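You operate a simulated robot arm through the tools that you are given. There is no shell and no other tool. Be economical: measure what you need, move in short steps, check, and stop when the job is done.

Carry out the task below with a simulated two-armed robot. There is one attempt and no reset: what you move stays moved.

Task
Stack the valve motor that says "R-45" from the top of the board stack on top of the valve motor that says "R-52". Take the small float on the top of the board stack and put it away on the shelf of the sample bench. Take the tray liners box and leave it on top of the grey hawk. Put the cream block marked "J-51" from the shelf of the sample bench on the shelf under the floor bench. Take the narrow mesh roll and put it on the low shelf of the window bench. Take the dust bag box on the top of the board stack and put it away on the low shelf of the power bench. Do these in any order. Set down upright: small float, tray liners box, dust bag box.

Only the result counts: the job must be done as asked and must still hold three seconds after the hand-in. Knocking over, shifting, dropping, spilling or breaking anything else fails it.

Robot
Two 7-joint arms with two-finger parallel grippers on one trunk, on a base that drives. Base frame: it is fixed to the floor where the robot stands at the start and does not move with it; the origin is under the middle of the robot, x ahead of it, y to its left, z up. Units: mm, rad, N and s.
The left shoulder is at the start at [50, 158, 1058], the right one opposite. With the tool pointing down near the work surface each hand reaches from about 100 to 340 mm from the robot's upright axis, wherever it stands, measured 20 degrees to its own side. Places, roughly: cream block [1500, -2750, 250]; dust bag box [500, 250, 750]; grey hawk (20x20x15 cm) [600, -2600, 800]; low shelf of the power bench [-500, 1400, 400]; low shelf of the window bench [3300, -800, 400]; narrow mesh roll (10x10x5 cm) [600, -400, 300]; shelf of the sample bench [1300, -2700, 400]; shelf under the floor bench [-1500, -3500, 300]; small float (4x6x7 cm) [600, -100, 800]; tray liners box [500, -2250, 250]; valve motor [750, 250, 750]. Payload 3.91 kg a hand.
The tool frame of a hand sits at the grasp point between the pads (the TCP): z along the fingers, y along the line on which they close. The tips reach 30 mm beyond it. Largest opening 110 mm; finger width 20, thickness 10; the body of the gripper, 48 by 112 mm, starts 55 mm behind the TCP.
Orientation is that of the tool frame in the base frame, as a unit quaternion [w, x, y, z]. With the fingers straight down and closing along the base's y, the tool's x points along the base's -x, its y along +y and its z along -z.

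Tools
- The arms move only by the tool move_arm. It takes "left_series", "right_series" or both (then of equal length, played together; a hand with none holds still); each is text: rows parted by semicolons, each of 7 numbers parted by spaces: the shift along the tool's x, y, z in mm, then the turn, a rotation vector about the tool's x, y, z in rad, then the finger opening in mm, from 0 to 110. In form: x y z wx wy wz fingers; .... A call has 1 to 12 rows; each row shifts and turns the commanded pose from where the row before left it, along the tool's axes as they then stand. Each row takes 0.2 s and may step no farther than 50 mm and 0.15 rad from the row before; otherwise, or with a gripper value out of range, the whole call is refused. Where a pose cannot be reached the arm comes as near as it can. A force on the tool above 40 N (or 10 N above the force at the start of the call, whichever is more), or a blocked arm, ends the call early, and 0.2 s more pass. Each finger travels about 153 mm/s and halts on what it meets, pressing with about 38 N; the grip force reading is that of the motor and also rises with nothing between the fingers. The clock runs only during rows and for 0.2 s after the last one: add rows that do not move to give the fingers time. It gives the time, the measured TCP pose, the force on the tool (base axes), the opening and the grip force at its end, in the units of the frame above (readings bear some noise), with the torque about the TCP (base axes, N m) and any sound that the robot's microphone picked up, and new pictures: "pictures" is both (left out), scene, wrist or none (wrist: the cameras of the hands that moved).
- Cameras (640 x 400 px; columns grow to the right, rows downward): "scene" is now at [128.9, -3.9, 1201.8]; the picture's right is [-0.05, -1.00, 0.00], its down [-0.50, 0.02, -0.86] and it looks along [0.86, -0.04, -0.50] (base axes); focal length 232 px, centre (320, 200). "left" rides on the left gripper at [72, -17, -103] in its tool frame; the picture's right is [0.23, 0.97, 0.00], its down [-0.76, 0.18, -0.62] and it looks along [-0.61, 0.14, 0.78] (tool axes); focal length 222 px, centre (320, 200). "right" rides on the right gripper at [73, 17, -103] in its tool frame; the picture's right is [-0.23, 0.97, 0.00], its down [-0.76, -0.18, -0.62] and it looks along [-0.61, -0.14, 0.78] (tool axes); focal length 222 px, centre (320, 200). There is no depth. A picture from a camera that has moved, and an enlarged one, comes with that camera's place and axes in the base frame and with its lens.
- lift_body(by): slides the trunk up (or, below 0, down) by that many mm; the arms and the scene camera ride with it, the base frame stays. It gives what a move gives, with no picture.
- base_move(legs): drives the robot by 1 to 6 legs, each [ahead, turn to the left] in mm and rad, along the robot's own axes; the way and the turn of a leg run together, so that a leg with both is an arc; at most 1500 mm and 3.142 rad a leg. The arms and the cameras ride along, it lands a little off, and it stops where it bumps. It gives what a move gives, and a new picture of the scene camera.
- turn_head(pan, tilt): turns the head with the scene camera to pan (to the left, within 1.396 rad either way) and tilt (down, from -0.506 to 1.204), counted from straight ahead of the robot. It gives what a move gives, and a new picture of the scene camera.
- close_up(camera, box): a new picture of the part [left, top, right, bottom] of that camera's present view, enlarged. The clock stands still meanwhile.
- hand_in(): hands the job in; it is judged then, once.

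Go step by step. Nothing tells you exact positions but the pictures and the camera data: compare them with the known pose of the tool, close in by small moves and look again before you grip or let go. The budget is 186 turns and 260 pictures, counting those below and the enlarged ones. Unless the task says otherwise, let go and move clear before handing in, and close with one line.

The tools are called after "Call:" as name(argument=value, ...) on one line, values as JSON. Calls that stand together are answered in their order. move_arm: Moves the arms, as the interface text tells. Its arguments: {"type":"object","properties":{"left_series":{"type":"string"},"right_series":{"type":"string"},"pictures":{"type":"string","enum":["both","scene","wrist","none"]}},"required":[]} The other tools are called the same way: lift_body (by) slides the trunk up or down; base_move (legs) drives the base; turn_head (pan, tilt) turns the head that bears the scene camera; close_up (camera, box) takes an enlarged picture of a part of a camera's view; hand_in () hands the job in.

At the start:

```text
t: 0.0
left_ee_pos: [402.7, 256.5, 1023.5]
left_ee_rot: [0.0, -0.002, 1.0, 0.001]
left_ft_force: [-0.5, 0.3, 0.5]
left_wrist_torque: [0.0, 0.0, 0.0]
left_grip_width: 110.0
left_gripper_force: 0.1
right_ee_pos: [317.6, -125.6, 1087.7]
right_ee_rot: [0.0, -0.002, 1.0, 0.001]
right_ft_force: [0.0, 0.9, -0.7]
right_wrist_torque: [0.0, -0.03, -0.02]
right_grip_width: 109.7
right_gripper_force: 0.0
trunk travel left (down, up): [-300.0, 182.0]
robot x, y, heading: [-0.1, -0.6, -0.002]
head pan, tilt: [-0.049, 0.527]
```

scene: 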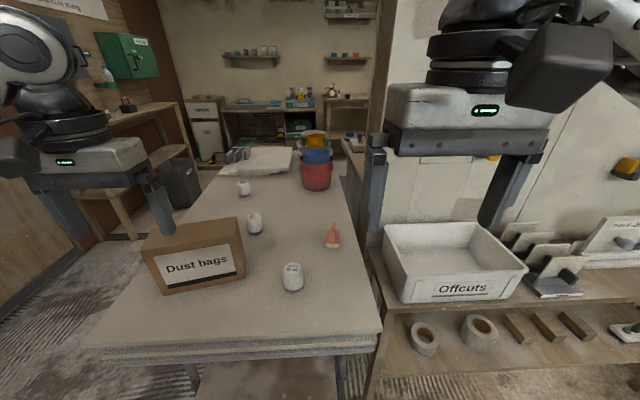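
right: 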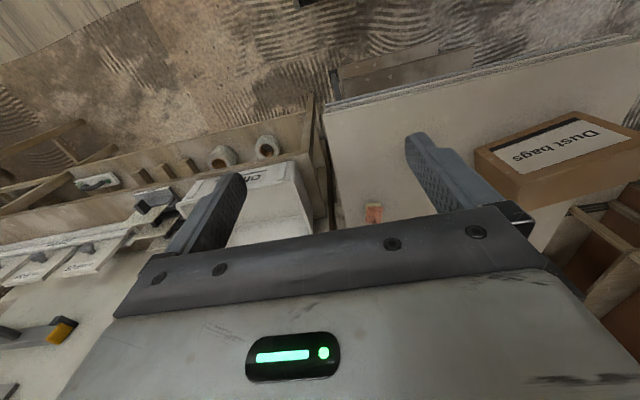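
left: 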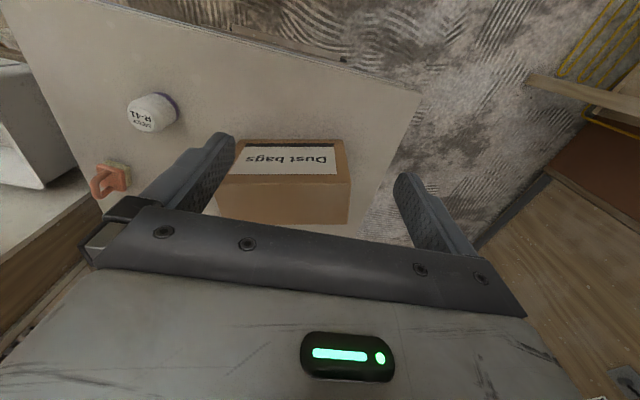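

I see the board stack ahead with the dust bag box, several white valve motors and an orange float. I'll enlarge the view to read the marks.

Call:
close_up(camera="scene", box=[220, 160, 360, 300])

Call:
close_up(camera="scene", box=[370, 290, 640, 400])

```text
2.86 times, centred on (290, 230) of scene
camera zoom: at [128.9, -3.9, 1201.8], right [-0.05, -1.0, 0.0], down [-0.5, 0.02, -0.86], along [0.86, -0.04, -0.5], focal length 664 px, centre (406, 114)
```

zoom: 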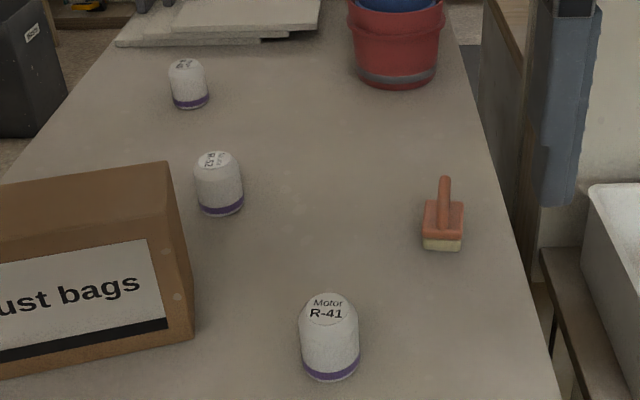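

```text
2.37 times, centred on (505, 345) of scene
camera zoom: at [128.9, -3.9, 1201.8], right [-0.05, -1.0, 0.0], down [-0.5, 0.02, -0.86], along [0.86, -0.04, -0.5], focal length 550 px, centre (-118, -144)
```

zoom: 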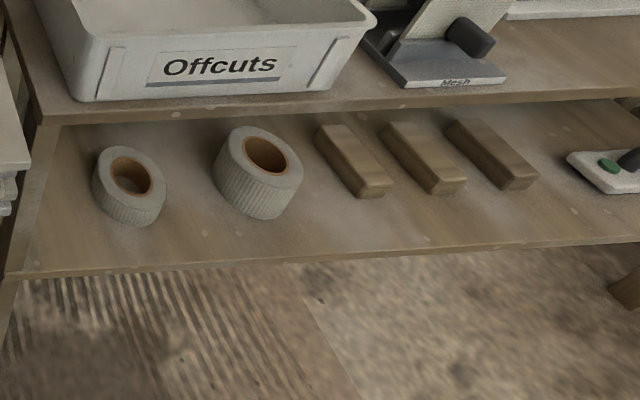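

The near motor is R-41, so R-45 and R-52 must be among the far two. I'll enlarge those.

Call:
close_up(camera="scene", box=[230, 172, 278, 202])

Call:
close_up(camera="scene", box=[236, 206, 284, 236])

```text
13.33 times, centred on (254, 187) of scene
camera zoom: at [128.9, -3.9, 1201.8], right [-0.05, -1.0, 0.0], down [-0.5, 0.02, -0.86], along [0.86, -0.04, -0.5], focal length 3096 px, centre (1200, 373)
```

zoom: 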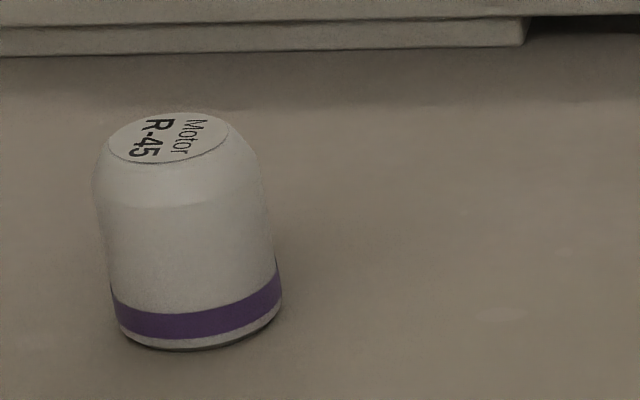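

```text
13.33 times, centred on (260, 221) of scene
camera zoom: at [128.9, -3.9, 1201.8], right [-0.05, -1.0, 0.0], down [-0.5, 0.02, -0.86], along [0.86, -0.04, -0.5], focal length 3096 px, centre (1120, -80)
```

zoom: 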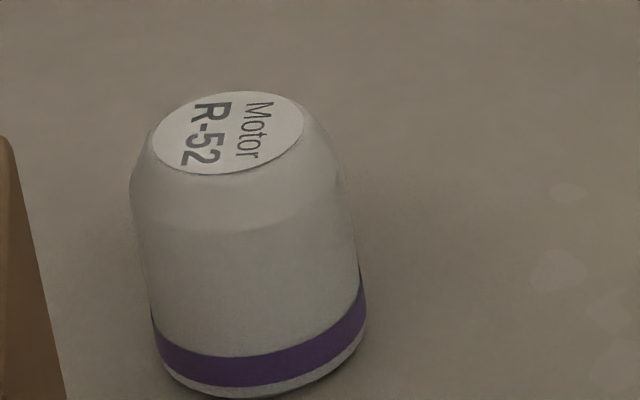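

R-45 is the far motor at about (912, 243), R-52 is at about (681, 159), the float is at about (624, -64), and the table top is near z=770. I'll look around before choosing where to stand.

Call:
turn_head(pan=0.7, tilt=0.6)

Call:
turn_head(pan=-0.8, tilt=0.5)

Call:
close_up(camera="left", box=[200, 100, 380, 250])

```text
t: 1.1
left_ee_pos: [402.0, 257.3, 1024.0]
left_ee_rot: [0.0, -0.003, 1.0, 0.0]
left_ft_force: [-0.1, 0.5, 0.7]
left_wrist_torque: [-0.04, 0.01, 0.01]
left_grip_width: 110.2
left_gripper_force: 0.1
right_ee_pos: [317.2, -125.6, 1087.0]
right_ee_rot: [0.001, -0.002, 1.0, 0.001]
right_ft_force: [1.1, -0.3, -0.1]
right_wrist_torque: [0.0, -0.02, 0.02]
right_grip_width: 109.8
right_gripper_force: 0.0
trunk travel left (down, up): [-300.0, 182.0]
robot x, y, heading: [-3.6, -1.8, -0.002]
head pan, tilt: [0.7, 0.6]
camera scene: at [106.4, 57.4, 1195.3], right [0.64, -0.77, 0.0], down [-0.43, -0.36, -0.83], along [0.63, 0.53, -0.56], focal length 232 px, centre (320, 200)
```

scene: 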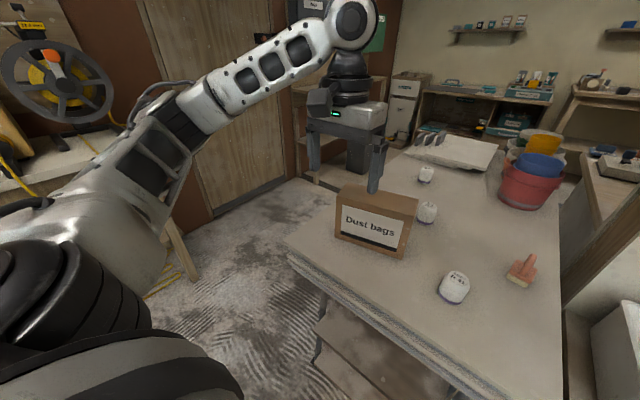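

```text
t: 2.7
left_ee_pos: [402.2, 256.6, 1023.7]
left_ee_rot: [0.0, -0.003, 1.0, 0.0]
left_ft_force: [-0.5, 0.3, -0.3]
left_wrist_torque: [-0.03, 0.03, 0.02]
left_grip_width: 110.0
left_gripper_force: 0.1
right_ee_pos: [318.6, -125.4, 1087.0]
right_ee_rot: [0.0, -0.002, 1.0, 0.001]
right_ft_force: [0.5, -0.1, -1.3]
right_wrist_torque: [-0.02, 0.01, 0.02]
right_grip_width: 110.0
right_gripper_force: 0.1
trunk travel left (down, up): [-300.0, 182.0]
robot x, y, heading: [1.5, 1.7, 0.0]
head pan, tilt: [-0.799, 0.499]
camera scene: at [102.2, -64.7, 1204.4], right [-0.72, -0.7, 0.0], down [-0.33, 0.34, -0.88], along [0.61, -0.63, -0.48], focal length 232 px, centre (320, 200)
```

scene: 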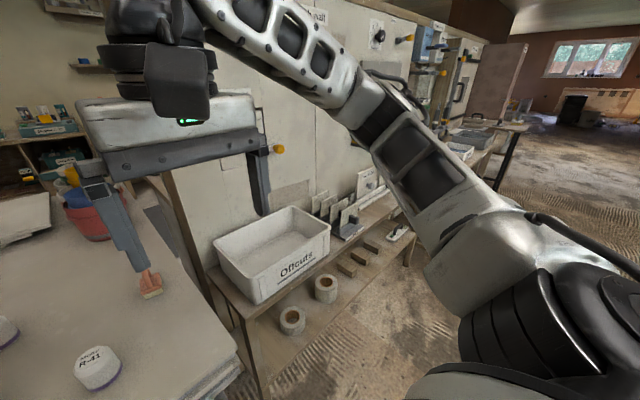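

```text
2.67 times, centred on (290, 175) of left
camera zoom: at [330.4, 239.4, 1127.6], right [-0.23, 0.97, 0.0], down [0.76, 0.18, 0.62], along [0.61, 0.14, -0.78], focal length 592 px, centre (400, 267)
```

zoom: 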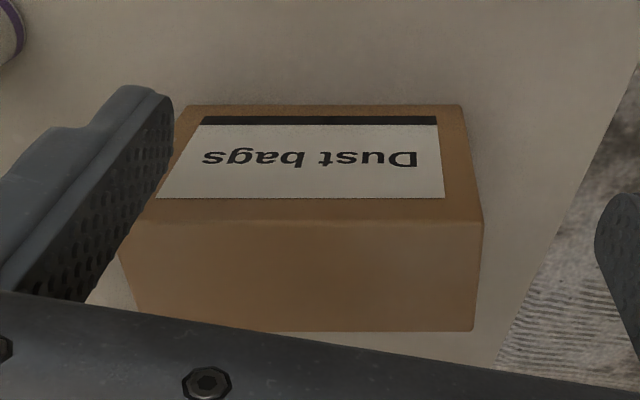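

The box is about 163×70×131 mm, centred near (525, 240) and turned about 0.23 rad. The left side of the board stack is open floor, so I'll drive round there and face -y to reach the motors and the box end-on.

Call:
turn_head(pan=0, tilt=0.6)

Call:
base_move(legs=[[0, 1.571], [730, 0]])

```text
t: 3.8
left_ee_pos: [402.4, 257.3, 1025.0]
left_ee_rot: [0.0, -0.003, 1.0, 0.001]
left_ft_force: [0.5, 0.8, 0.0]
left_wrist_torque: [-0.02, 0.0, -0.02]
left_grip_width: 109.8
left_gripper_force: 0.1
right_ee_pos: [317.1, -125.8, 1087.5]
right_ee_rot: [0.0, -0.002, 1.0, 0.0]
right_ft_force: [-0.5, 0.3, 0.7]
right_wrist_torque: [-0.02, 0.0, 0.04]
right_grip_width: 110.0
right_gripper_force: 0.0
trunk travel left (down, up): [-300.0, 182.0]
robot x, y, heading: [0.1, -0.2, -0.006]
head pan, tilt: [0.0, 0.6]
camera scene: at [127.1, 0.4, 1195.3], right [0.0, -1.0, 0.0], down [-0.56, 0.0, -0.83], along [0.83, 0.0, -0.56], focal length 232 px, centre (320, 200)
```

scene: 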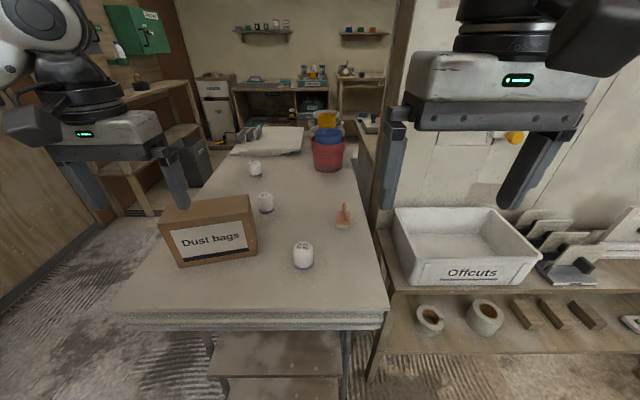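

```text
t: 11.6
left_ee_pos: [-265.3, 1130.7, 1024.6]
left_ee_rot: [0.0, 0.712, -0.702, 0.0]
left_ft_force: [-0.2, 0.2, -0.1]
left_wrist_torque: [0.02, 0.0, 0.03]
left_grip_width: 109.9
left_gripper_force: 0.1
right_ee_pos: [116.9, 1049.9, 1086.6]
right_ee_rot: [0.0, 0.712, -0.702, 0.0]
right_ft_force: [0.7, -0.1, -0.1]
right_wrist_torque: [0.02, 0.01, 0.0]
right_grip_width: 110.2
right_gripper_force: 0.0
trunk travel left (down, up): [-300.0, 182.0]
robot x, y, heading: [-4.1, 733.0, 1.581]
head pan, tilt: [0.0, 0.6]
camera scene: at [-7.8, 859.7, 1195.2], right [1.0, 0.01, 0.0], down [0.01, -0.57, -0.82], along [-0.01, 0.82, -0.57], focal length 232 px, centre (320, 200)
```

scene: 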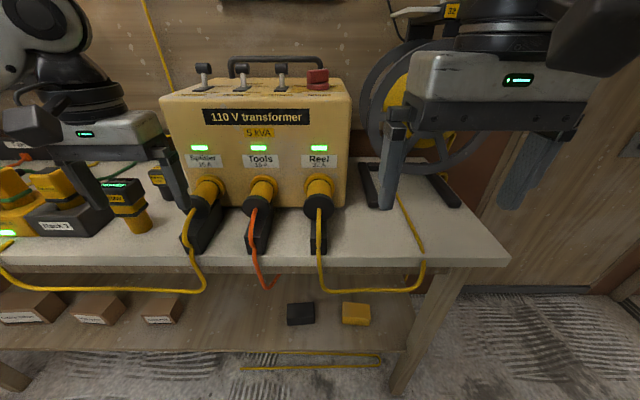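

The power bench's low shelf (z about 366) has roughly 390 mm of clearance and a free spot between the brown boxes and the black block. I'll continue to the left side of the board stack.

Call:
base_move(legs=[[0, -1.576], [750, 0], [0, -1.571]])

```text
t: 23.4
left_ee_pos: [997.3, 330.6, 1022.5]
left_ee_rot: [0.0, 0.709, 0.705, 0.001]
left_ft_force: [0.7, -0.9, 0.1]
left_wrist_torque: [0.01, 0.0, 0.01]
left_grip_width: 110.1
left_gripper_force: 0.0
right_ee_pos: [615.9, 419.0, 1088.1]
right_ee_rot: [0.001, 0.709, 0.705, 0.001]
right_ft_force: [0.2, -0.1, 0.8]
right_wrist_torque: [0.03, -0.02, -0.03]
right_grip_width: 109.8
right_gripper_force: 0.0
trunk travel left (down, up): [-300.0, 182.0]
robot x, y, heading: [748.9, 741.6, -1.579]
head pan, tilt: [0.0, 0.6]
camera scene: at [742.6, 608.2, 1195.3], right [-1.0, 0.01, 0.0], down [0.01, 0.56, -0.83], along [-0.01, -0.83, -0.56], focal length 232 px, centre (320, 200)
```

scene: 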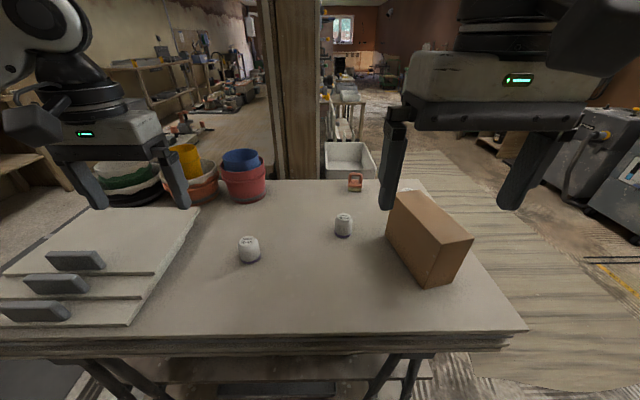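

Both motors check out from here. I'll bring the left hand over R-45 and see how far it reaches.

Call:
move_arm(left_series="-23 -22 33 0 0 0 110; -23 -22 33 0 0 0 110; -23 -22 33 0 0 0 100; -23 -22 33 0 0 0 90")

```text
t: 24.4
left_ee_pos: [908.2, 238.5, 891.1]
left_ee_rot: [0.0, 0.71, 0.705, 0.0]
left_ft_force: [0.4, 0.5, 0.3]
left_wrist_torque: [0.02, -0.04, -0.01]
left_grip_width: 89.9
left_gripper_force: 0.1
right_ee_pos: [616.0, 419.2, 1086.8]
right_ee_rot: [0.001, 0.71, 0.705, 0.001]
right_ft_force: [0.0, 0.6, -0.1]
right_wrist_torque: [-0.01, -0.05, -0.01]
right_grip_width: 109.9
right_gripper_force: 0.0
trunk travel left (down, up): [-300.0, 182.0]
robot x, y, heading: [747.9, 735.5, -1.583]
head pan, tilt: [0.0, 0.6]
camera scene: at [742.5, 608.0, 1195.3], right [-1.0, 0.01, 0.0], down [0.01, 0.57, -0.82], along [-0.01, -0.82, -0.57], focal length 232 px, centre (320, 200)
camera left: at [892.3, 311.1, 995.4], right [0.98, 0.22, 0.0], down [0.17, -0.76, 0.62], along [0.14, -0.61, -0.78], focal length 222 px, centre (320, 200)
```

scene: 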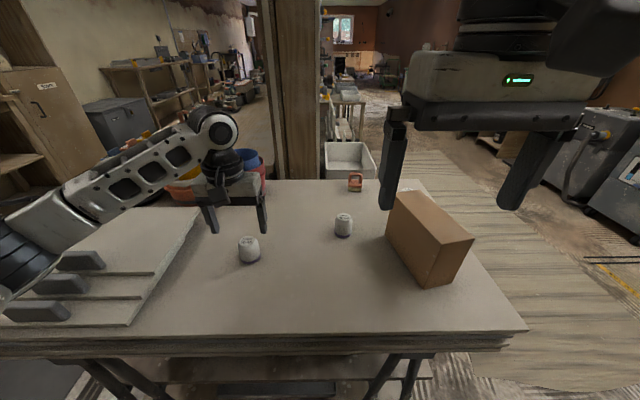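
left: 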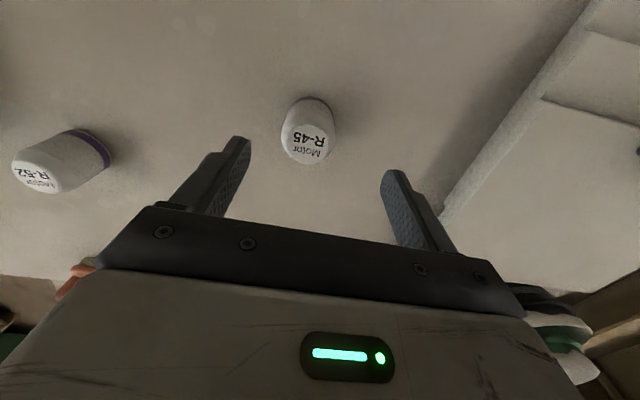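

The left hand reaches well; the wrist view puts R-45 at about (900, 234) and R-52 at about (678, 158). I'll correct and come down part of the way.

Call:
move_arm(left_series="-2 -6 20 0 0 0 90; 0 0 20 0 0 0 90; 0 0 9 0 0 0 90")

Call:
close_up(camera="scene", box=[190, 160, 310, 280])

```text
t: 25.2
left_ee_pos: [903.3, 237.5, 841.6]
left_ee_rot: [0.0, 0.71, 0.705, 0.0]
left_ft_force: [0.0, 0.8, 0.6]
left_wrist_torque: [0.0, -0.03, -0.04]
left_grip_width: 90.0
left_gripper_force: 0.1
right_ee_pos: [617.2, 419.1, 1087.1]
right_ee_rot: [0.001, 0.71, 0.705, 0.001]
right_ft_force: [-0.4, -0.2, 0.1]
right_wrist_torque: [-0.01, 0.01, 0.01]
right_grip_width: 110.2
right_gripper_force: 0.0
trunk travel left (down, up): [-300.0, 182.0]
robot x, y, heading: [743.5, 737.1, -1.579]
head pan, tilt: [0.0, 0.6]
camera scene: at [742.7, 608.2, 1195.3], right [-1.0, 0.01, 0.0], down [0.01, 0.56, -0.83], along [-0.01, -0.83, -0.56], focal length 232 px, centre (320, 200)
camera left: at [886.6, 309.8, 945.9], right [0.98, 0.22, 0.0], down [0.17, -0.76, 0.62], along [0.14, -0.61, -0.78], focal length 222 px, centre (320, 200)
```

scene: 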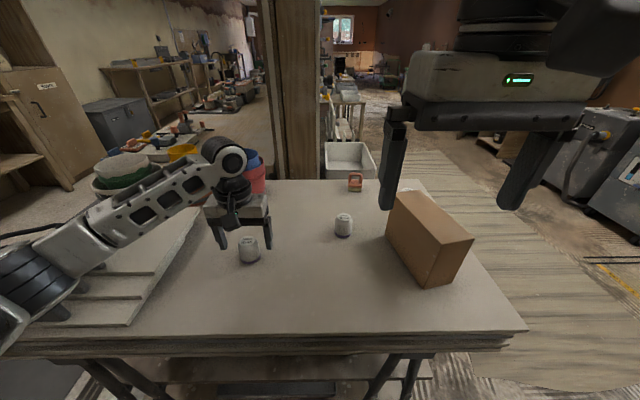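
left: 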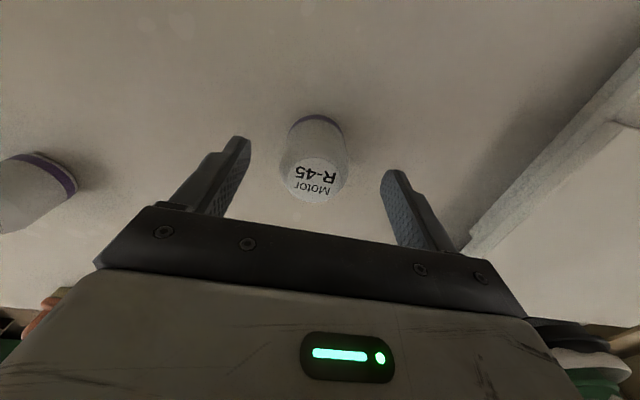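

```text
3.33 times, centred on (250, 220) of scene
camera zoom: at [742.7, 608.2, 1195.3], right [-1.0, 0.01, 0.0], down [0.01, 0.56, -0.83], along [-0.01, -0.83, -0.56], focal length 774 px, centre (553, 133)
```

zoom: 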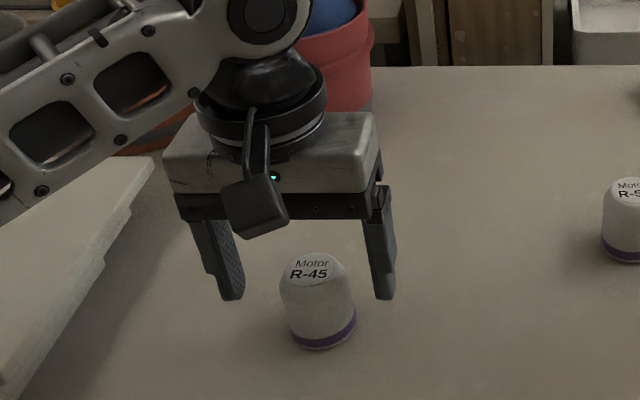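

The motor sits at about (900, 238), right between the fingers. I'll lower and close.

Call:
move_arm(left_series="0 -3 15 0 0 0 90; 0 0 15 0 0 0 90; 0 0 0 0 0 0 60; 0 0 0 0 0 0 30; 0 0 0 0 0 0 30")

```text
t: 26.4
left_ee_pos: [899.8, 237.0, 812.6]
left_ee_rot: [0.0, 0.709, 0.706, 0.0]
left_ft_force: [1.2, 0.4, 0.9]
left_wrist_torque: [0.0, -0.01, 0.02]
left_grip_width: 43.2
left_gripper_force: 38.4
right_ee_pos: [616.3, 420.3, 1086.5]
right_ee_rot: [0.001, 0.709, 0.705, 0.0]
right_ft_force: [0.4, -0.3, -0.5]
right_wrist_torque: [-0.01, 0.03, -0.03]
right_grip_width: 110.0
right_gripper_force: 0.0
trunk travel left (down, up): [-300.0, 182.0]
robot x, y, heading: [746.5, 735.6, -1.577]
head pan, tilt: [0.0, 0.6]
camera scene: at [742.6, 608.2, 1195.3], right [-1.0, 0.01, 0.0], down [0.01, 0.56, -0.83], along [-0.01, -0.83, -0.56], focal length 232 px, centre (320, 200)
camera left: at [883.7, 310.0, 916.1], right [0.98, 0.22, 0.0], down [0.17, -0.76, 0.62], along [0.14, -0.61, -0.78], focal length 222 px, centre (320, 200)
```

scene: 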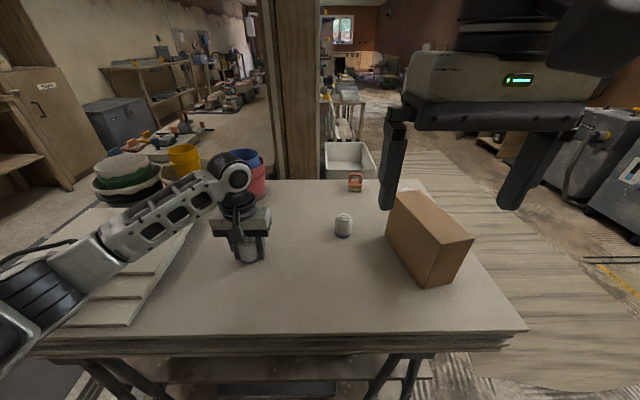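
left: 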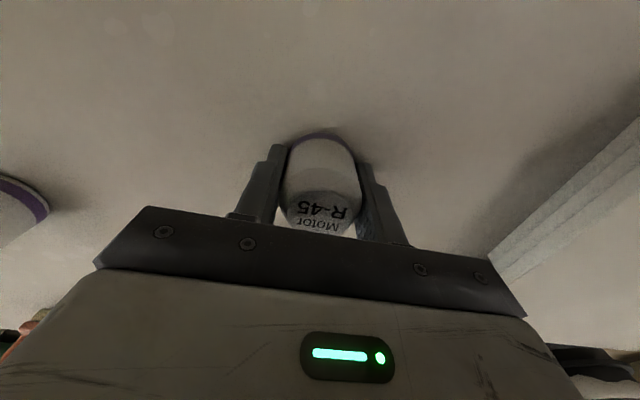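

R-45 is gripped at 43 mm. I'll lift it and carry it over beside R-52 at a safe height.

Call:
move_arm(left_series="0 0 -45 0 0 0 30; 0 0 -45 0 0 0 30; -13 -43 0 0 0 0 30; -13 -43 0 0 0 0 30; -13 -43 0 0 0 0 30; -13 -43 0 0 0 0 30; -13 -24 0 0 0 0 30; 0 0 0 0 0 0 30")

Call:
close_up(camera="scene", box=[290, 150, 390, 250])

```text
t: 28.2
left_ee_pos: [702.9, 173.9, 902.7]
left_ee_rot: [-0.001, 0.71, 0.704, 0.0]
left_ft_force: [-0.2, -0.6, -1.1]
left_wrist_torque: [-0.01, -0.01, 0.01]
left_grip_width: 42.8
left_gripper_force: 37.8
right_ee_pos: [616.1, 418.9, 1087.3]
right_ee_rot: [0.001, 0.71, 0.704, 0.001]
right_ft_force: [0.3, 0.6, -0.2]
right_wrist_torque: [0.01, -0.03, -0.03]
right_grip_width: 110.1
right_gripper_force: 0.1
trunk travel left (down, up): [-300.0, 182.0]
robot x, y, heading: [744.2, 736.1, -1.583]
head pan, tilt: [0.0, 0.6]
camera scene: at [742.7, 608.1, 1195.3], right [-1.0, 0.01, 0.0], down [0.01, 0.56, -0.82], along [-0.01, -0.82, -0.57], focal length 232 px, centre (320, 200)
camera left: at [686.0, 246.5, 1006.3], right [0.98, 0.22, 0.0], down [0.17, -0.76, 0.62], along [0.14, -0.61, -0.78], focal length 222 px, centre (320, 200)
```

scene: 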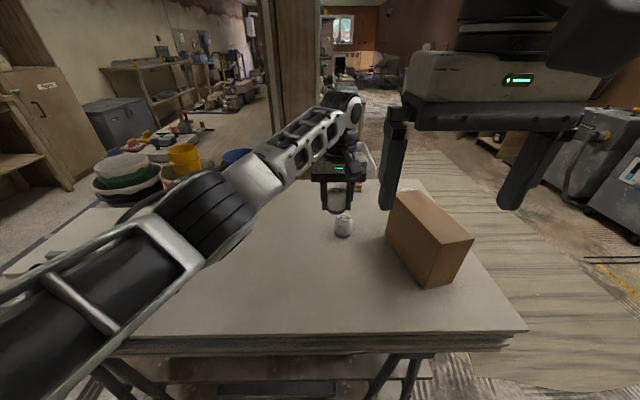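
left: 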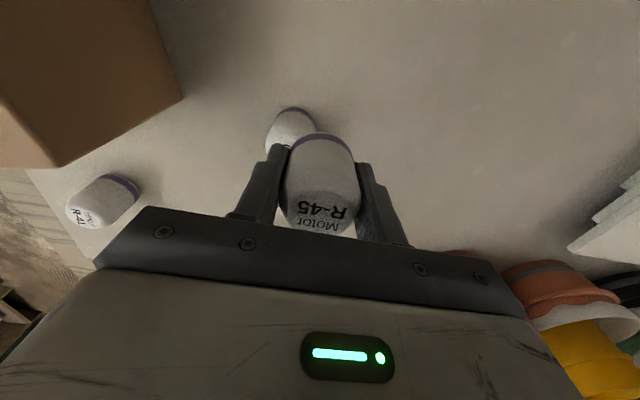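

```text
4.00 times, centred on (340, 200) of scene
camera zoom: at [742.7, 608.1, 1195.3], right [-1.0, 0.01, 0.0], down [0.01, 0.56, -0.82], along [-0.01, -0.82, -0.57], focal length 929 px, centre (240, 200)
```

zoom: 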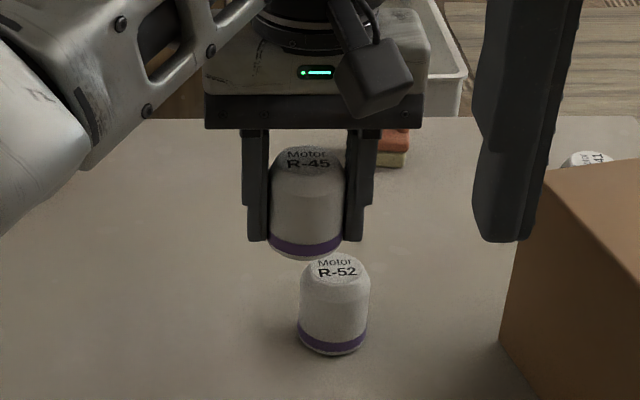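

R-52 lies about 22 mm in -x and 12 mm in -y from the held motor. I'll align with a 15 mm gap and look again.

Call:
move_arm(left_series="-12 -22 0 0 0 0 30; 0 0 14 0 0 0 30; 0 0 0 0 0 0 30")

Call:
close_up(camera="scene", box=[305, 175, 375, 245])

Call:
close_up(camera="left", box=[220, 80, 420, 250])

```text
t: 29.0
left_ee_pos: [691.2, 167.7, 888.7]
left_ee_rot: [0.0, 0.71, 0.704, -0.001]
left_ft_force: [0.7, -0.1, -0.6]
left_wrist_torque: [0.04, 0.01, 0.01]
left_grip_width: 42.9
left_gripper_force: 38.2
left hand out of reach, approached as far as the arm can: row 1
right_ee_pos: [617.6, 419.9, 1087.5]
right_ee_rot: [0.001, 0.71, 0.704, 0.002]
right_ft_force: [-0.2, 0.7, -0.1]
right_wrist_torque: [-0.02, -0.01, 0.0]
right_grip_width: 109.8
right_gripper_force: 0.1
trunk travel left (down, up): [-300.0, 182.0]
robot x, y, heading: [747.7, 734.6, -1.582]
head pan, tilt: [0.0, 0.6]
camera scene: at [742.7, 608.1, 1195.3], right [-1.0, 0.01, 0.0], down [0.01, 0.57, -0.82], along [-0.01, -0.82, -0.57], focal length 232 px, centre (320, 200)
camera left: at [675.8, 240.5, 992.3], right [0.98, 0.22, 0.0], down [0.17, -0.76, 0.62], along [0.14, -0.61, -0.78], focal length 222 px, centre (320, 200)
```

scene: 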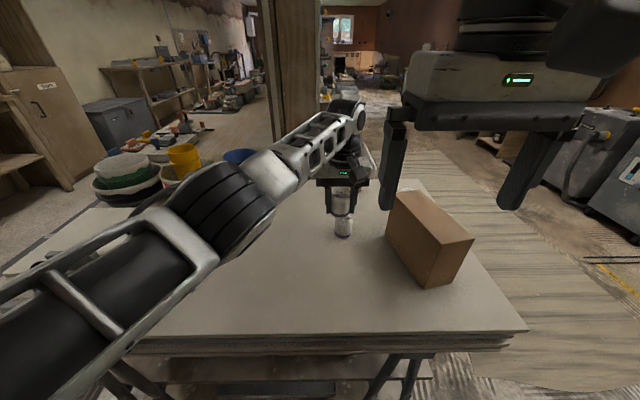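
left: 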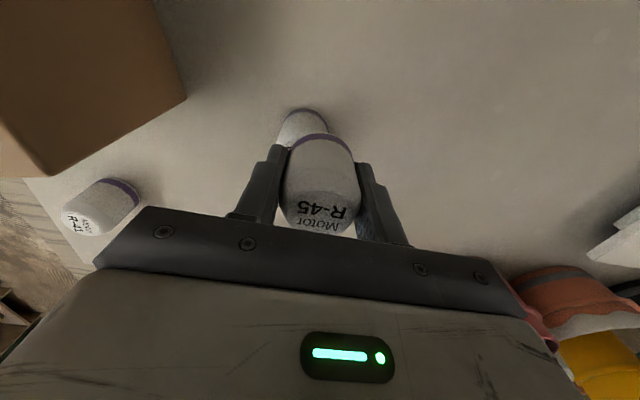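

```text
5.71 times, centred on (340, 210) of scene
camera zoom: at [742.7, 608.1, 1195.3], right [-1.0, 0.01, 0.0], down [0.01, 0.57, -0.82], along [-0.01, -0.82, -0.57], focal length 1327 px, centre (206, 143)
```

zoom: 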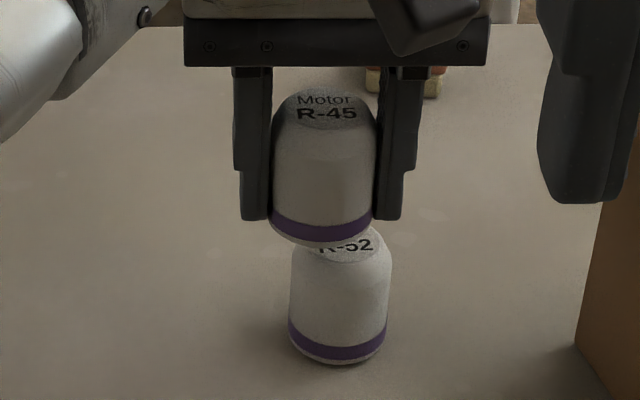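

```text
2.35 times, centred on (320, 165) of left
camera zoom: at [675.8, 240.5, 992.3], right [0.98, 0.22, 0.0], down [0.17, -0.76, 0.62], along [0.14, -0.61, -0.78], focal length 523 px, centre (320, 282)
```

zoom: 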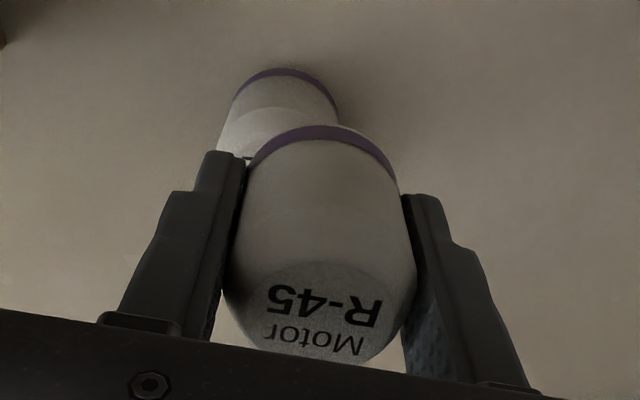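

The left arm is at its limit here. I'll raise the hand, drive 40 mm ahead, and then align.

Call:
move_arm(left_series="25 0 -40 0 0 0 30; 20 0 0 0 0 0 30", pictures="none")

Call:
base_move(legs=[[45, 0]])

```text
t: 29.6
left_ee_pos: [693.0, 211.9, 930.0]
left_ee_rot: [-0.001, 0.709, 0.705, 0.0]
left_ft_force: [-0.9, 0.2, -0.6]
left_wrist_torque: [0.0, 0.0, 0.03]
left_grip_width: 42.9
left_gripper_force: 38.5
right_ee_pos: [616.9, 420.3, 1087.7]
right_ee_rot: [0.001, 0.71, 0.705, 0.0]
right_ft_force: [-0.9, 0.0, -0.1]
right_wrist_torque: [-0.03, -0.01, 0.01]
right_grip_width: 110.1
right_gripper_force: 0.0
trunk travel left (down, up): [-300.0, 182.0]
robot x, y, heading: [741.6, 739.0, -1.582]
head pan, tilt: [0.0, 0.6]
```

```text
t: 30.5
left_ee_pos: [691.7, 166.9, 928.9]
left_ee_rot: [0.0, 0.709, 0.705, 0.0]
left_ft_force: [-0.9, -0.1, -1.7]
left_wrist_torque: [0.02, 0.0, 0.0]
left_grip_width: 43.1
left_gripper_force: 37.9
right_ee_pos: [616.6, 376.7, 1087.0]
right_ee_rot: [0.001, 0.709, 0.705, 0.001]
right_ft_force: [0.9, -0.8, 0.2]
right_wrist_torque: [0.02, 0.0, 0.02]
right_grip_width: 110.1
right_gripper_force: 0.1
trunk travel left (down, up): [-300.0, 182.0]
robot x, y, heading: [745.4, 688.5, -1.582]
head pan, tilt: [0.0, 0.6]
camera scene: at [742.2, 563.2, 1195.2], right [-1.0, 0.01, 0.0], down [0.01, 0.57, -0.82], along [-0.01, -0.82, -0.57], focal length 232 px, centre (320, 200)
```

scene: 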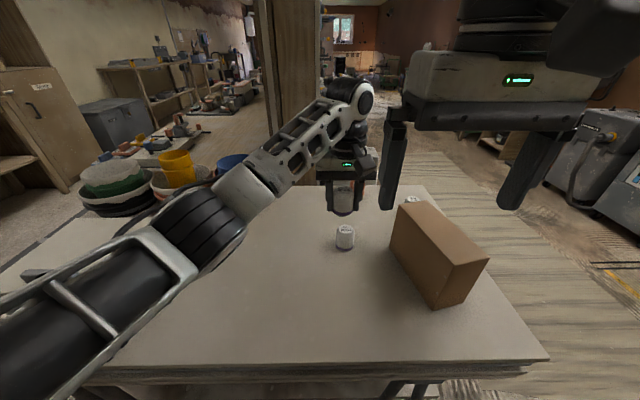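

Call:
move_arm(left_series="-8 -12 0 0 0 0 30; 0 0 27 0 0 0 30; 0 0 12 0 0 0 30")

Call:
close_up(camera="scene", box=[310, 180, 380, 250])

Call:
close_up(camera="left", box=[220, 80, 420, 250])

```text
t: 31.3
left_ee_pos: [679.5, 161.3, 890.2]
left_ee_rot: [0.0, 0.709, 0.705, 0.0]
left_ft_force: [-0.3, -0.8, -1.4]
left_wrist_torque: [0.01, 0.0, -0.02]
left_grip_width: 42.9
left_gripper_force: 37.3
right_ee_pos: [616.5, 373.9, 1086.8]
right_ee_rot: [0.001, 0.71, 0.704, 0.001]
right_ft_force: [-0.1, 0.4, -0.1]
right_wrist_torque: [-0.01, -0.02, 0.04]
right_grip_width: 110.2
right_gripper_force: 0.1
trunk travel left (down, up): [-300.0, 182.0]
robot x, y, heading: [743.0, 691.8, -1.582]
head pan, tilt: [0.0, 0.6]
camera scene: at [742.2, 563.6, 1195.3], right [-1.0, 0.01, 0.0], down [0.01, 0.57, -0.82], along [-0.01, -0.82, -0.57], focal length 232 px, centre (320, 200)
camera left: at [662.9, 232.4, 993.9], right [0.98, 0.22, 0.0], down [0.17, -0.76, 0.62], along [0.14, -0.61, -0.78], focal length 222 px, centre (320, 200)
```

scene: 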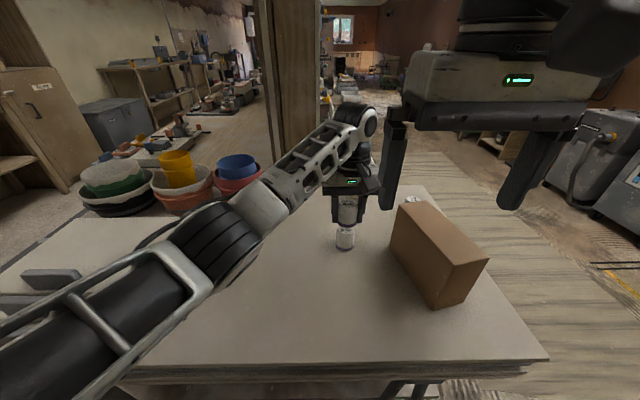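
left: 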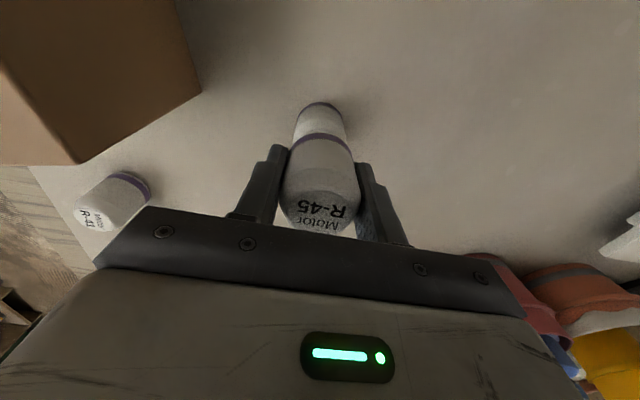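

```text
5.71 times, centred on (345, 215) of scene
camera zoom: at [742.2, 563.6, 1195.3], right [-1.0, 0.01, 0.0], down [0.01, 0.57, -0.82], along [-0.01, -0.82, -0.57], focal length 1327 px, centre (177, 114)
```

zoom: 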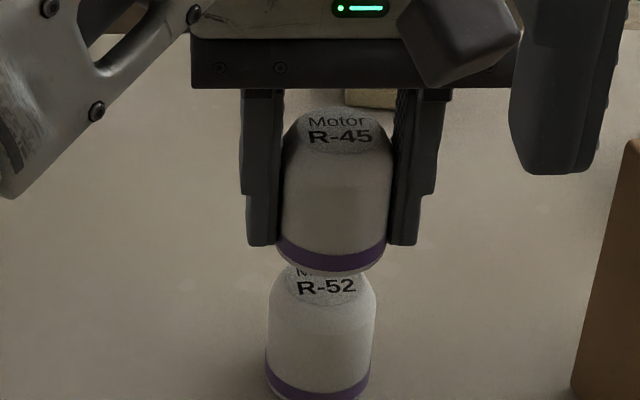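

```text
2.35 times, centred on (320, 165) of left
camera zoom: at [662.9, 232.4, 993.9], right [0.98, 0.22, 0.0], down [0.17, -0.76, 0.62], along [0.14, -0.61, -0.78], focal length 523 px, centre (320, 282)
```

zoom: 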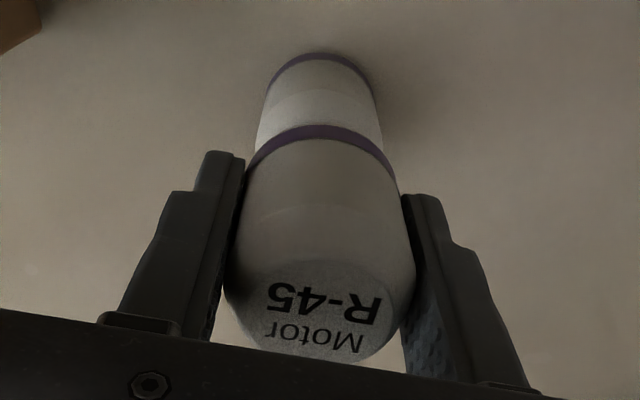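

They are aligned in x and about 3 mm off in y. I'll lower gently until contact.

Call:
move_arm(left_series="-3 0 5 0 0 0 30; 0 0 4 0 0 0 30; 0 0 3 0 0 0 30; 0 0 0 0 0 0 30")

Call:
close_up(camera="scene", box=[310, 180, 380, 250])

```text
t: 32.3
left_ee_pos: [678.4, 157.6, 878.9]
left_ee_rot: [0.0, 0.709, 0.706, 0.0]
left_ft_force: [-0.5, 1.0, -1.5]
left_wrist_torque: [0.01, -0.01, 0.01]
left_grip_width: 43.0
left_gripper_force: 37.9
right_ee_pos: [615.4, 375.7, 1087.2]
right_ee_rot: [0.0, 0.709, 0.705, -0.001]
right_ft_force: [0.3, 0.6, 0.5]
right_wrist_torque: [0.01, -0.03, 0.01]
right_grip_width: 110.0
right_gripper_force: 0.2
trunk travel left (down, up): [-300.0, 182.0]
robot x, y, heading: [746.7, 690.2, -1.583]
head pan, tilt: [0.0, 0.6]
camera scene: at [742.2, 563.7, 1195.3], right [-1.0, 0.01, 0.0], down [0.01, 0.56, -0.83], along [-0.01, -0.82, -0.56], focal length 232 px, centre (320, 200)
camera left: at [663.2, 229.7, 981.5], right [0.98, 0.22, 0.0], down [0.17, -0.76, 0.62], along [0.14, -0.61, -0.78], focal length 222 px, centre (320, 200)
```

scene: 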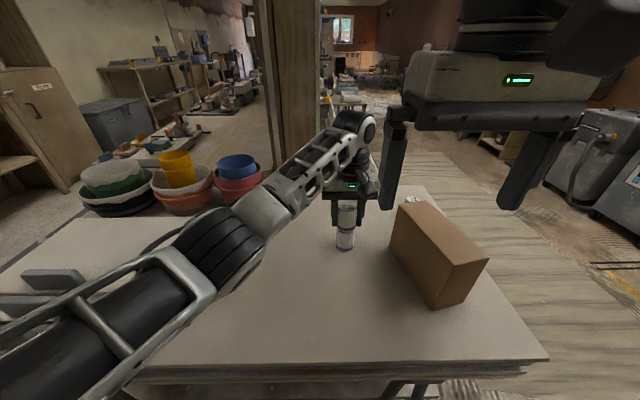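
left: 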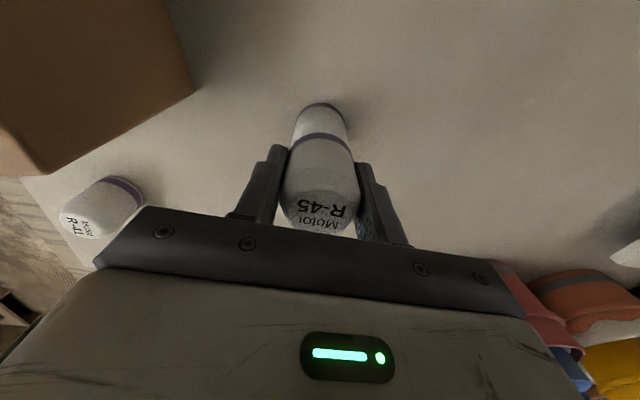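

```text
5.71 times, centred on (345, 215) of scene
camera zoom: at [742.2, 563.7, 1195.3], right [-1.0, 0.01, 0.0], down [0.01, 0.56, -0.83], along [-0.01, -0.82, -0.56], focal length 1327 px, centre (177, 114)
```

zoom: 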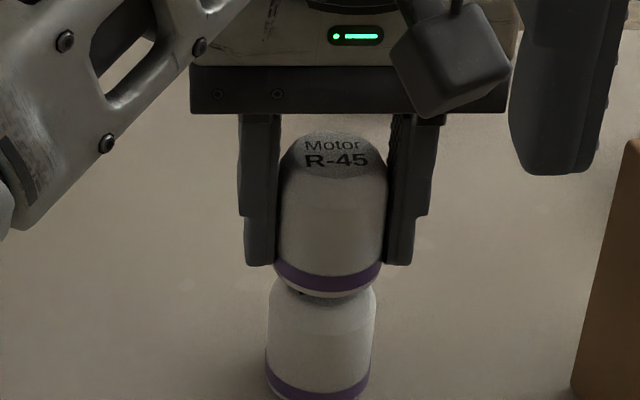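

Nearly in contact and well aligned. I'll keep lowering in 2 mm steps.

Call:
move_arm(left_series="0 0 2 0 0 0 30; 0 0 2 0 0 0 30; 0 0 0 0 0 0 30", pictures="none")

```text
t: 33.1
left_ee_pos: [679.5, 156.8, 874.6]
left_ee_rot: [0.0, 0.71, 0.705, 0.0]
left_ft_force: [0.7, 0.7, -0.4]
left_wrist_torque: [0.01, -0.02, -0.01]
left_grip_width: 43.0
left_gripper_force: 38.3
right_ee_pos: [616.6, 374.9, 1086.8]
right_ee_rot: [0.001, 0.709, 0.705, 0.0]
right_ft_force: [-0.8, 0.3, 0.6]
right_wrist_torque: [0.02, 0.0, 0.06]
right_grip_width: 110.1
right_gripper_force: 0.0
trunk travel left (down, up): [-300.0, 182.0]
robot x, y, heading: [743.2, 689.7, -1.583]
head pan, tilt: [0.0, 0.6]
```

Call:
move_arm(left_series="0 0 2 0 0 0 30; 0 0 0 0 0 0 30", pictures="none")

Call:
close_up(camera="scene", box=[320, 200, 370, 250])

```text
t: 33.7
left_ee_pos: [679.4, 155.7, 872.0]
left_ee_rot: [-0.001, 0.709, 0.705, 0.0]
left_ft_force: [0.0, -0.3, -0.9]
left_wrist_torque: [0.0, -0.03, -0.01]
left_grip_width: 42.9
left_gripper_force: 38.0
right_ee_pos: [616.3, 375.8, 1086.3]
right_ee_rot: [0.001, 0.709, 0.705, 0.001]
right_ft_force: [-0.3, 0.2, 0.7]
right_wrist_torque: [0.01, 0.0, 0.0]
right_grip_width: 109.9
right_gripper_force: 0.0
trunk travel left (down, up): [-300.0, 182.0]
robot x, y, heading: [748.8, 693.4, -1.58]
head pan, tilt: [0.0, 0.6]
```

```text
8.00 times, centred on (345, 225) of scene
camera zoom: at [742.2, 563.7, 1195.3], right [-1.0, 0.01, 0.0], down [0.01, 0.56, -0.83], along [-0.01, -0.82, -0.56], focal length 1858 px, centre (120, 0)
```

zoom: 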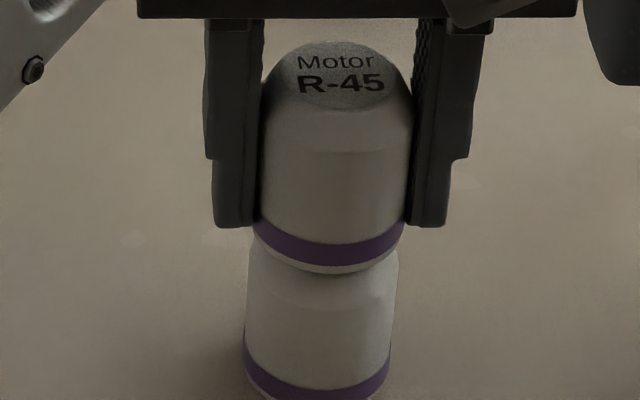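

Call:
move_arm(left_series="2 -1 1 0 0 0 30; 0 0 2 0 0 0 30; 0 0 0 0 0 0 30", pictures="none")

Call:
close_up(camera="scene", box=[320, 200, 370, 250])

```text
t: 34.5
left_ee_pos: [678.1, 159.0, 871.7]
left_ee_rot: [0.001, 0.71, 0.705, -0.002]
left_ft_force: [0.1, -1.2, 9.7]
left_wrist_torque: [0.01, -0.11, -0.04]
left_grip_width: 42.8
left_gripper_force: 37.7
right_ee_pos: [616.4, 376.8, 1087.5]
right_ee_rot: [0.002, 0.709, 0.705, -0.001]
right_ft_force: [-0.3, 0.0, 0.7]
right_wrist_torque: [-0.01, 0.01, 0.0]
right_grip_width: 109.7
right_gripper_force: 0.0
trunk travel left (down, up): [-300.0, 182.0]
robot x, y, heading: [745.3, 690.7, -1.581]
head pan, tilt: [0.0, 0.6]
```

```text
8.00 times, centred on (345, 225) of scene
camera zoom: at [742.3, 564.4, 1195.5], right [-1.0, 0.01, 0.0], down [0.01, 0.56, -0.83], along [-0.01, -0.83, -0.56], focal length 1858 px, centre (120, 0)
```

zoom: 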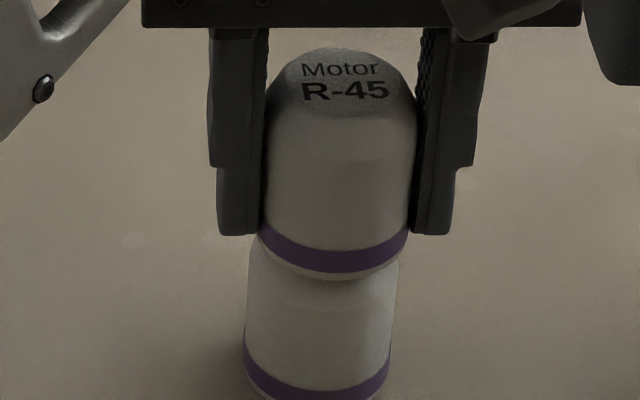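

Contact shows at 9.7 N, but it is about 2 mm off in x. I'll ease up, shift and set down again.

Call:
move_arm(left_series="0 0 -2 0 0 0 30; 0 2 0 0 0 0 30; 0 0 2 0 0 0 30; 0 0 0 0 0 0 30", pictures="none")

Call:
close_up(camera="scene", box=[320, 200, 370, 250])

```text
t: 35.5
left_ee_pos: [679.4, 159.1, 871.1]
left_ee_rot: [0.0, 0.709, 0.705, -0.001]
left_ft_force: [-2.9, 1.8, 10.7]
left_wrist_torque: [0.06, 0.1, 0.0]
left_grip_width: 42.9
left_gripper_force: 38.0
right_ee_pos: [615.5, 376.8, 1087.2]
right_ee_rot: [0.0, 0.709, 0.705, 0.0]
right_ft_force: [0.3, 0.4, 0.4]
right_wrist_torque: [0.01, 0.0, -0.02]
right_grip_width: 110.0
right_gripper_force: 0.1
trunk travel left (down, up): [-300.0, 182.0]
robot x, y, heading: [745.6, 693.0, -1.583]
head pan, tilt: [0.0, 0.6]
```

```text
8.00 times, centred on (345, 225) of scene
camera zoom: at [742.1, 564.7, 1195.5], right [-1.0, 0.01, 0.0], down [0.01, 0.56, -0.83], along [-0.01, -0.83, -0.56], focal length 1858 px, centre (120, 0)
```

zoom: 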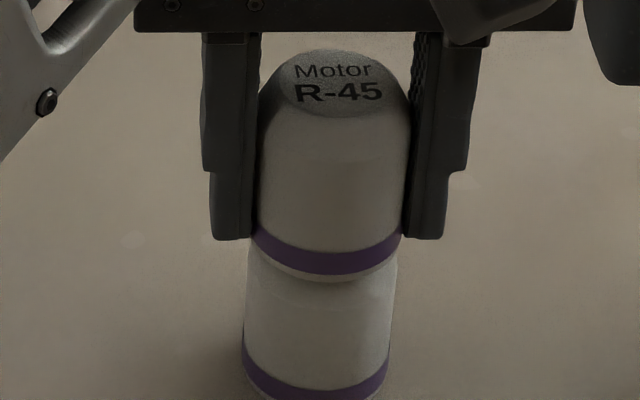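

Aligned and in contact. I'll release and rise.

Call:
move_arm(left_series="0 0 -1 0 0 0 30; 0 0 0 0 0 0 60; 0 0 0 0 0 0 80; 0 0 -40 0 0 0 80; 0 0 -45 0 0 0 80; 20 0 -30 0 0 0 80")

Call:
close_up(camera="scene", box=[320, 180, 390, 250])

```text
t: 36.9
left_ee_pos: [681.1, 179.3, 986.0]
left_ee_rot: [-0.001, 0.709, 0.705, 0.0]
left_ft_force: [-0.6, -0.2, 0.3]
left_wrist_torque: [-0.02, -0.04, 0.0]
left_grip_width: 80.0
left_gripper_force: 0.2
right_ee_pos: [616.1, 375.6, 1086.9]
right_ee_rot: [0.001, 0.709, 0.705, 0.0]
right_ft_force: [0.1, -1.1, -0.1]
right_wrist_torque: [-0.02, 0.02, 0.01]
right_grip_width: 109.7
right_gripper_force: 0.0
trunk travel left (down, up): [-300.0, 182.0]
robot x, y, heading: [743.5, 690.8, -1.581]
head pan, tilt: [0.0, 0.6]
camera scene: at [742.2, 563.9, 1195.3], right [-1.0, 0.01, 0.0], down [0.01, 0.56, -0.83], along [-0.01, -0.83, -0.56], focal length 232 px, centre (320, 200)
camera left: at [665.2, 251.8, 1089.2], right [0.97, 0.22, 0.0], down [0.17, -0.76, 0.62], along [0.14, -0.61, -0.78], focal length 222 px, centre (320, 200)
```

scene: 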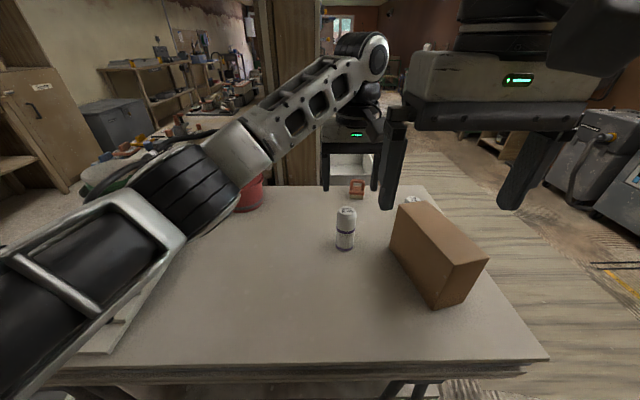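
left: 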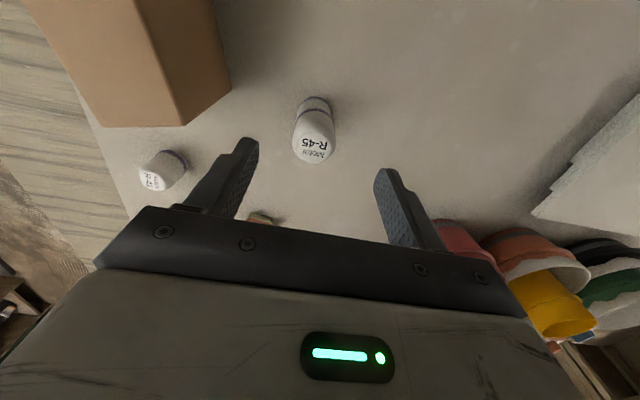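

```text
5.71 times, centred on (355, 215) of scene
camera zoom: at [742.2, 563.9, 1195.3], right [-1.0, 0.01, 0.0], down [0.01, 0.56, -0.83], along [-0.01, -0.83, -0.56], focal length 1327 px, centre (120, 114)
```

zoom: 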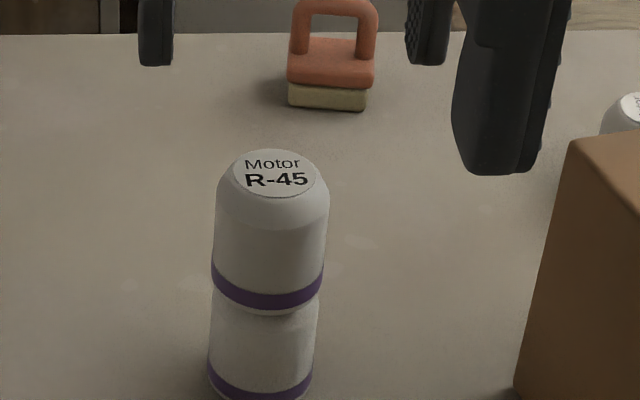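

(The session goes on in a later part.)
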